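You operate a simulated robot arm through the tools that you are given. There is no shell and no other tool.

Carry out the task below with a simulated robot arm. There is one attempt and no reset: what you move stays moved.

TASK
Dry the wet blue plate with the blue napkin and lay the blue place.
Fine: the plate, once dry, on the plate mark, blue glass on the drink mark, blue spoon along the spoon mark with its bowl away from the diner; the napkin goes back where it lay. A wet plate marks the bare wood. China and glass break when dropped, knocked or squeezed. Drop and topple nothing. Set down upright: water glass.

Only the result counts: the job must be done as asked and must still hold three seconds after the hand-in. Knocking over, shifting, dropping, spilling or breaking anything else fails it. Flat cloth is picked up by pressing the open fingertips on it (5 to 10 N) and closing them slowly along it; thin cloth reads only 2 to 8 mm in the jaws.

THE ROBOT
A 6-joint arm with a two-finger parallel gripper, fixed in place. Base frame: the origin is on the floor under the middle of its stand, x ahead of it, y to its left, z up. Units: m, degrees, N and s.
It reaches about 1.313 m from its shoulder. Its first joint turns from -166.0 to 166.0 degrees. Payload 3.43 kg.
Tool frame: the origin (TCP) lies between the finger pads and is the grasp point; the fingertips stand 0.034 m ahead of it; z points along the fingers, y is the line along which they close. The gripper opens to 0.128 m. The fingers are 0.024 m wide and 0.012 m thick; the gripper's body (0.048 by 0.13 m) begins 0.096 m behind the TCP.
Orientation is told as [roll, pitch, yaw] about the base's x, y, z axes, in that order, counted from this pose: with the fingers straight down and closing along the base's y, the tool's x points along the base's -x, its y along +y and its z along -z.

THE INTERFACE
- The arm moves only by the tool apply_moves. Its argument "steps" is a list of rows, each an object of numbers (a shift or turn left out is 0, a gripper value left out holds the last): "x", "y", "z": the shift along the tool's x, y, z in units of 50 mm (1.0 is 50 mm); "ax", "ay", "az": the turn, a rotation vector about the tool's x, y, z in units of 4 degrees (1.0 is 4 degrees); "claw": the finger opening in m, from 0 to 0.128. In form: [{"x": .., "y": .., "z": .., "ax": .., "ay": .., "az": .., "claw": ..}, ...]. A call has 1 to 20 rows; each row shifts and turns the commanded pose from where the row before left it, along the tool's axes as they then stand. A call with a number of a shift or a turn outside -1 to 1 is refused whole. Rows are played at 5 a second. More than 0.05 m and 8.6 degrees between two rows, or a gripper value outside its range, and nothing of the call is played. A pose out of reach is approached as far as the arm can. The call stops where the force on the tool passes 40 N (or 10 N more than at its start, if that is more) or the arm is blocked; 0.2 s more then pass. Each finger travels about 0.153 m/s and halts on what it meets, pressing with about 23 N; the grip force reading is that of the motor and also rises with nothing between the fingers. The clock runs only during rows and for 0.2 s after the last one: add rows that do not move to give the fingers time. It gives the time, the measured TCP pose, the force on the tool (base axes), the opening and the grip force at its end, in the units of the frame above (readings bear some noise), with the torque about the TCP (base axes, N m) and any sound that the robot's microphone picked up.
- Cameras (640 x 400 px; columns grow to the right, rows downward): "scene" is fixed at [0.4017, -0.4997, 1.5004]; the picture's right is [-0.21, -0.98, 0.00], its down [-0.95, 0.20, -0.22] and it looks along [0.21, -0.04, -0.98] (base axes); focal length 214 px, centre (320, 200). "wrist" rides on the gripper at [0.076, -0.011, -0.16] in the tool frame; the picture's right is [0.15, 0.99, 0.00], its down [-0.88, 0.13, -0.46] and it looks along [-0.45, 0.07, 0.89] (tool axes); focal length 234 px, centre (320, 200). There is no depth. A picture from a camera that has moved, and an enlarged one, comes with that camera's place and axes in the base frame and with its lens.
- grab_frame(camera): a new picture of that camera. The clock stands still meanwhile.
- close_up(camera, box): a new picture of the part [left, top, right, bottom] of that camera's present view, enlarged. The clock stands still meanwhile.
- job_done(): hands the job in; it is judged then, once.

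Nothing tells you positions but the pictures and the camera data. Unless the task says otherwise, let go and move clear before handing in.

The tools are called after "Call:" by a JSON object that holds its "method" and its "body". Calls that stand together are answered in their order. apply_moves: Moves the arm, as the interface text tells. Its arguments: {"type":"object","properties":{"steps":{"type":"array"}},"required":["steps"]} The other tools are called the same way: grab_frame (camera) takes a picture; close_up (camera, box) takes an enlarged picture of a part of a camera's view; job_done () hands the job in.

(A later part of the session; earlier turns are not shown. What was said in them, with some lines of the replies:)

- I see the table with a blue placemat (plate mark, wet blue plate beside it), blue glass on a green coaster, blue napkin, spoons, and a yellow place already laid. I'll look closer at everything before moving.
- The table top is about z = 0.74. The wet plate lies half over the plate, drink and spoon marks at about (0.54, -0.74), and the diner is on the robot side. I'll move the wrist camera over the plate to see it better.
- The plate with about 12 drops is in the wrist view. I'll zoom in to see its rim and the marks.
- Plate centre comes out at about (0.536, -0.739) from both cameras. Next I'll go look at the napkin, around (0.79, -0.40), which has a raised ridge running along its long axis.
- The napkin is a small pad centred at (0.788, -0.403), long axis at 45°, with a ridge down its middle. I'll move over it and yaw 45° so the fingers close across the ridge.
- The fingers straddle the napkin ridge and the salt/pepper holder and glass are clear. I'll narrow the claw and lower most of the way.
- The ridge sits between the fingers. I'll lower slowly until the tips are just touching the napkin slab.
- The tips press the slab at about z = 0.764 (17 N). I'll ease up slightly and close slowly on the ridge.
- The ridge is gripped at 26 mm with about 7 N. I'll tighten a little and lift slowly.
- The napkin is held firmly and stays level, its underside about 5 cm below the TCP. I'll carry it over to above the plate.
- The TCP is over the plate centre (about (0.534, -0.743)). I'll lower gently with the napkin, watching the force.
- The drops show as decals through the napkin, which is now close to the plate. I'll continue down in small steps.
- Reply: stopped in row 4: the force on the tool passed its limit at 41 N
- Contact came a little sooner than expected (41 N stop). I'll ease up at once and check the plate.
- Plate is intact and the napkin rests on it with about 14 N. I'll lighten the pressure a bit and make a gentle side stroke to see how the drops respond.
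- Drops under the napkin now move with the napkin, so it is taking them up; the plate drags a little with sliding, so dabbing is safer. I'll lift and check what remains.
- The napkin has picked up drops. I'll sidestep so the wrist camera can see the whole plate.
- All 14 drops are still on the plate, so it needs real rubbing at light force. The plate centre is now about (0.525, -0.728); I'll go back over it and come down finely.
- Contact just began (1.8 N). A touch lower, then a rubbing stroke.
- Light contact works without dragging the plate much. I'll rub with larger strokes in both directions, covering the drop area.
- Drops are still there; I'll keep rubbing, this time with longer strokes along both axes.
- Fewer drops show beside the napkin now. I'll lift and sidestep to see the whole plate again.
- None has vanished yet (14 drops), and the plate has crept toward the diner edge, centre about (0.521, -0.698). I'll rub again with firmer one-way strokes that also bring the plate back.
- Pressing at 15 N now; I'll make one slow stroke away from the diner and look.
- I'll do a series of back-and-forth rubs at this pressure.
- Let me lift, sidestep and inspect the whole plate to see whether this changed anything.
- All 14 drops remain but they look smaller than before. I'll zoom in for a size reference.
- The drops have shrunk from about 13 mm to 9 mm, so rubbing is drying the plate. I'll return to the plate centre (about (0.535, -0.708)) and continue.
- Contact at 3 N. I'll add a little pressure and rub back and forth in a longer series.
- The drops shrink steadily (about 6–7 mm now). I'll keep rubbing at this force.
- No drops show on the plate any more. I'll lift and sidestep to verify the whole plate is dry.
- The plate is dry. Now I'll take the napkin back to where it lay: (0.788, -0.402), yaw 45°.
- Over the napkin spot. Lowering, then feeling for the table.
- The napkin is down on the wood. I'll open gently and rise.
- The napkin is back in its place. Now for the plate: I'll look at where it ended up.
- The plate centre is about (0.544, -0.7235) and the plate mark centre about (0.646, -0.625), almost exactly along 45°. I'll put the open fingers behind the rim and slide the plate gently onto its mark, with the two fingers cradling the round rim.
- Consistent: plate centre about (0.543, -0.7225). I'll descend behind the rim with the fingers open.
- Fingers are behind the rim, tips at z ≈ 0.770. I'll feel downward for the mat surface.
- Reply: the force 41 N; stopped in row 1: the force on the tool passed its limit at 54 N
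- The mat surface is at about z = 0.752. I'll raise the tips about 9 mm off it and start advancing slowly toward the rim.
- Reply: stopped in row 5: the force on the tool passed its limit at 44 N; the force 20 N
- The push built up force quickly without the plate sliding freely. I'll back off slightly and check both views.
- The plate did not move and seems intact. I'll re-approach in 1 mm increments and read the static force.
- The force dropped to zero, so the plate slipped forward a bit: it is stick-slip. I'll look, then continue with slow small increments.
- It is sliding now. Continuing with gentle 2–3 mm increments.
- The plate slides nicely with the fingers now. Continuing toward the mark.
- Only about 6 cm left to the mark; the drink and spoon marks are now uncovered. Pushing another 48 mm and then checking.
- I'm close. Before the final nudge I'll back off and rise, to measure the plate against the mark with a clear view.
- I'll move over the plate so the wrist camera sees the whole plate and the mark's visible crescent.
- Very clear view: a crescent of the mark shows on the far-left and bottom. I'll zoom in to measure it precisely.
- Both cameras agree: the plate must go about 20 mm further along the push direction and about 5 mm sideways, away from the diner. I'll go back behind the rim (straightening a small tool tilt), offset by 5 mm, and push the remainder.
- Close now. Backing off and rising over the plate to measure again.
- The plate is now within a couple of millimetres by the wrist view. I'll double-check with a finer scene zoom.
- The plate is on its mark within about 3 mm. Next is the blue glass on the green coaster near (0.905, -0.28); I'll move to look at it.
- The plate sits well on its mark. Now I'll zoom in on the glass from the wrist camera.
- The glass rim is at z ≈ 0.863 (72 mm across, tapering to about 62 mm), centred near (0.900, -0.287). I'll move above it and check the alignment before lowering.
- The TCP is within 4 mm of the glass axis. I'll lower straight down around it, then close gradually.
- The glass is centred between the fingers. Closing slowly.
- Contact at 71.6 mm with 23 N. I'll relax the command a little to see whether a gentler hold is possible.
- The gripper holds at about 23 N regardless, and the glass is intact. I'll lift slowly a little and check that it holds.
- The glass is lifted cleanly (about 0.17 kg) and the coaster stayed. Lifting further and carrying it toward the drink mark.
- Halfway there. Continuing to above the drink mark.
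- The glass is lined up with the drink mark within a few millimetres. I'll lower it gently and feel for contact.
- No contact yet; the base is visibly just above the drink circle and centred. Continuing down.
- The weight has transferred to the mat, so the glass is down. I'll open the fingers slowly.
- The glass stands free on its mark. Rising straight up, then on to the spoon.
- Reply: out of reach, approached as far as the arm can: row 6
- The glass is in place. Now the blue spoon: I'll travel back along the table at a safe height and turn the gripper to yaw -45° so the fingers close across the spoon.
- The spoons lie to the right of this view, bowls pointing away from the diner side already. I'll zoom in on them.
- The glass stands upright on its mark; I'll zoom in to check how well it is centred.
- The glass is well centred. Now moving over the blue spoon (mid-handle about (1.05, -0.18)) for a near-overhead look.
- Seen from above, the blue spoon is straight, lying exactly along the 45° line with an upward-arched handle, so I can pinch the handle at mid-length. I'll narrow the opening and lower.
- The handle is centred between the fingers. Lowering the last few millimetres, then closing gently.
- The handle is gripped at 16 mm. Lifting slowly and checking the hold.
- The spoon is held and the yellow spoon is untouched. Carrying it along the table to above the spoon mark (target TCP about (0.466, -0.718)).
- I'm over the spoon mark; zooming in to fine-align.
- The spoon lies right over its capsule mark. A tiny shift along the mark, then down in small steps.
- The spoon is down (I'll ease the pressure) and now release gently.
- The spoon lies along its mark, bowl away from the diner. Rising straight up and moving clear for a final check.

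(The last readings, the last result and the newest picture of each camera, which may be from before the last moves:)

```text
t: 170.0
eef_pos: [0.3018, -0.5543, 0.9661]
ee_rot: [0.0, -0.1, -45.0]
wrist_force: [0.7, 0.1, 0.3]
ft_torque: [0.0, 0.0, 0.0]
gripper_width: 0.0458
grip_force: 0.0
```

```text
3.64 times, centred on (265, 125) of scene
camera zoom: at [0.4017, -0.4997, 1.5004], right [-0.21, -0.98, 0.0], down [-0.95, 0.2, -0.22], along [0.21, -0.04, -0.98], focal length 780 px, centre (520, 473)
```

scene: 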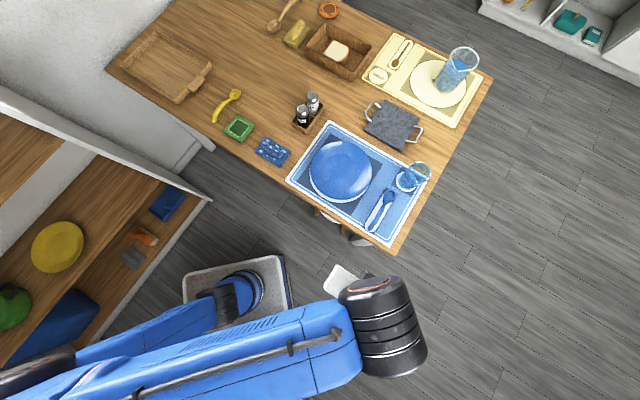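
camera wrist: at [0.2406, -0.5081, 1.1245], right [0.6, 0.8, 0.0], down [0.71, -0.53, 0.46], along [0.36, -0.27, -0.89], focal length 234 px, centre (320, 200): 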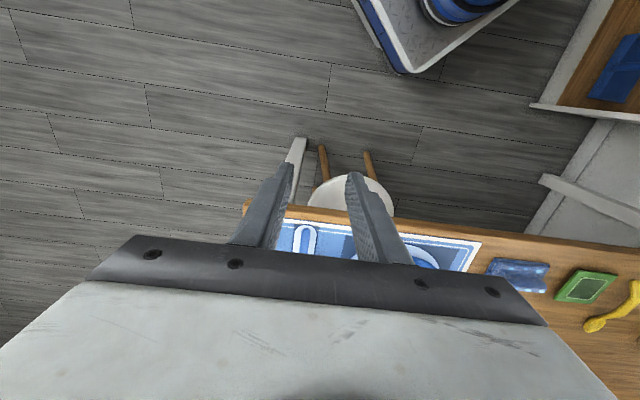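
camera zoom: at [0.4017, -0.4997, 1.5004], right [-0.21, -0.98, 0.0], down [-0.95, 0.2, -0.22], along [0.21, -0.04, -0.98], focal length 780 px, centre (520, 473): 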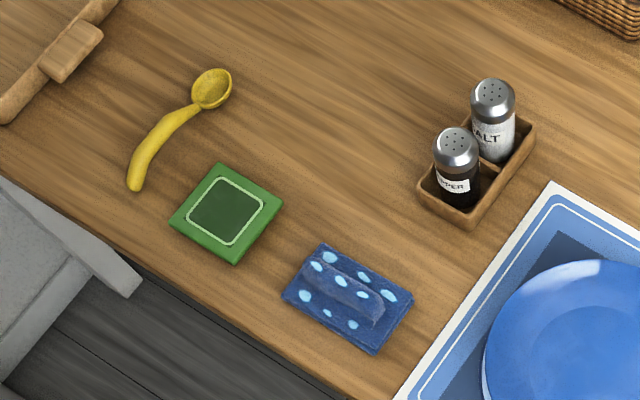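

Everything is in place. The dry plate is on its mark, and the glass stands upright on the drink mark. The spoon lies along its mark with its bowl away from the diner. The napkin is back where it lay, nothing else has moved, and the arm is clear, so I'm handing the job in.

Call:
{"method": "job_done", "body": {}}

```text
The job is handed in.
```

The blue place is laid and the job is handed in; the hand-in returned no verdict. I checked everything below in the camera pictures just before handing in.

- **Plate:** I wiped it with the napkin until no drops showed, then slid it onto the plate mark. It sits within about 4 mm of centre and never touched the bare wood.
- **Glass:** It stands upright and centred on the drink mark.
- **Spoon:** It lies along the spoon mark with its bowl away from the diner.
- **Napkin:** It is back where it lay, within a few millimetres. It now shows drops from the wiping.

I felt for contact more firmly than intended three times. The force reached 41 N with the napkin on the plate, 54 N with the fingertips on the mat, and 44 N against the plate rim. No sound was reported and nothing looked damaged. Nothing else on the table shows any sign of having moved.
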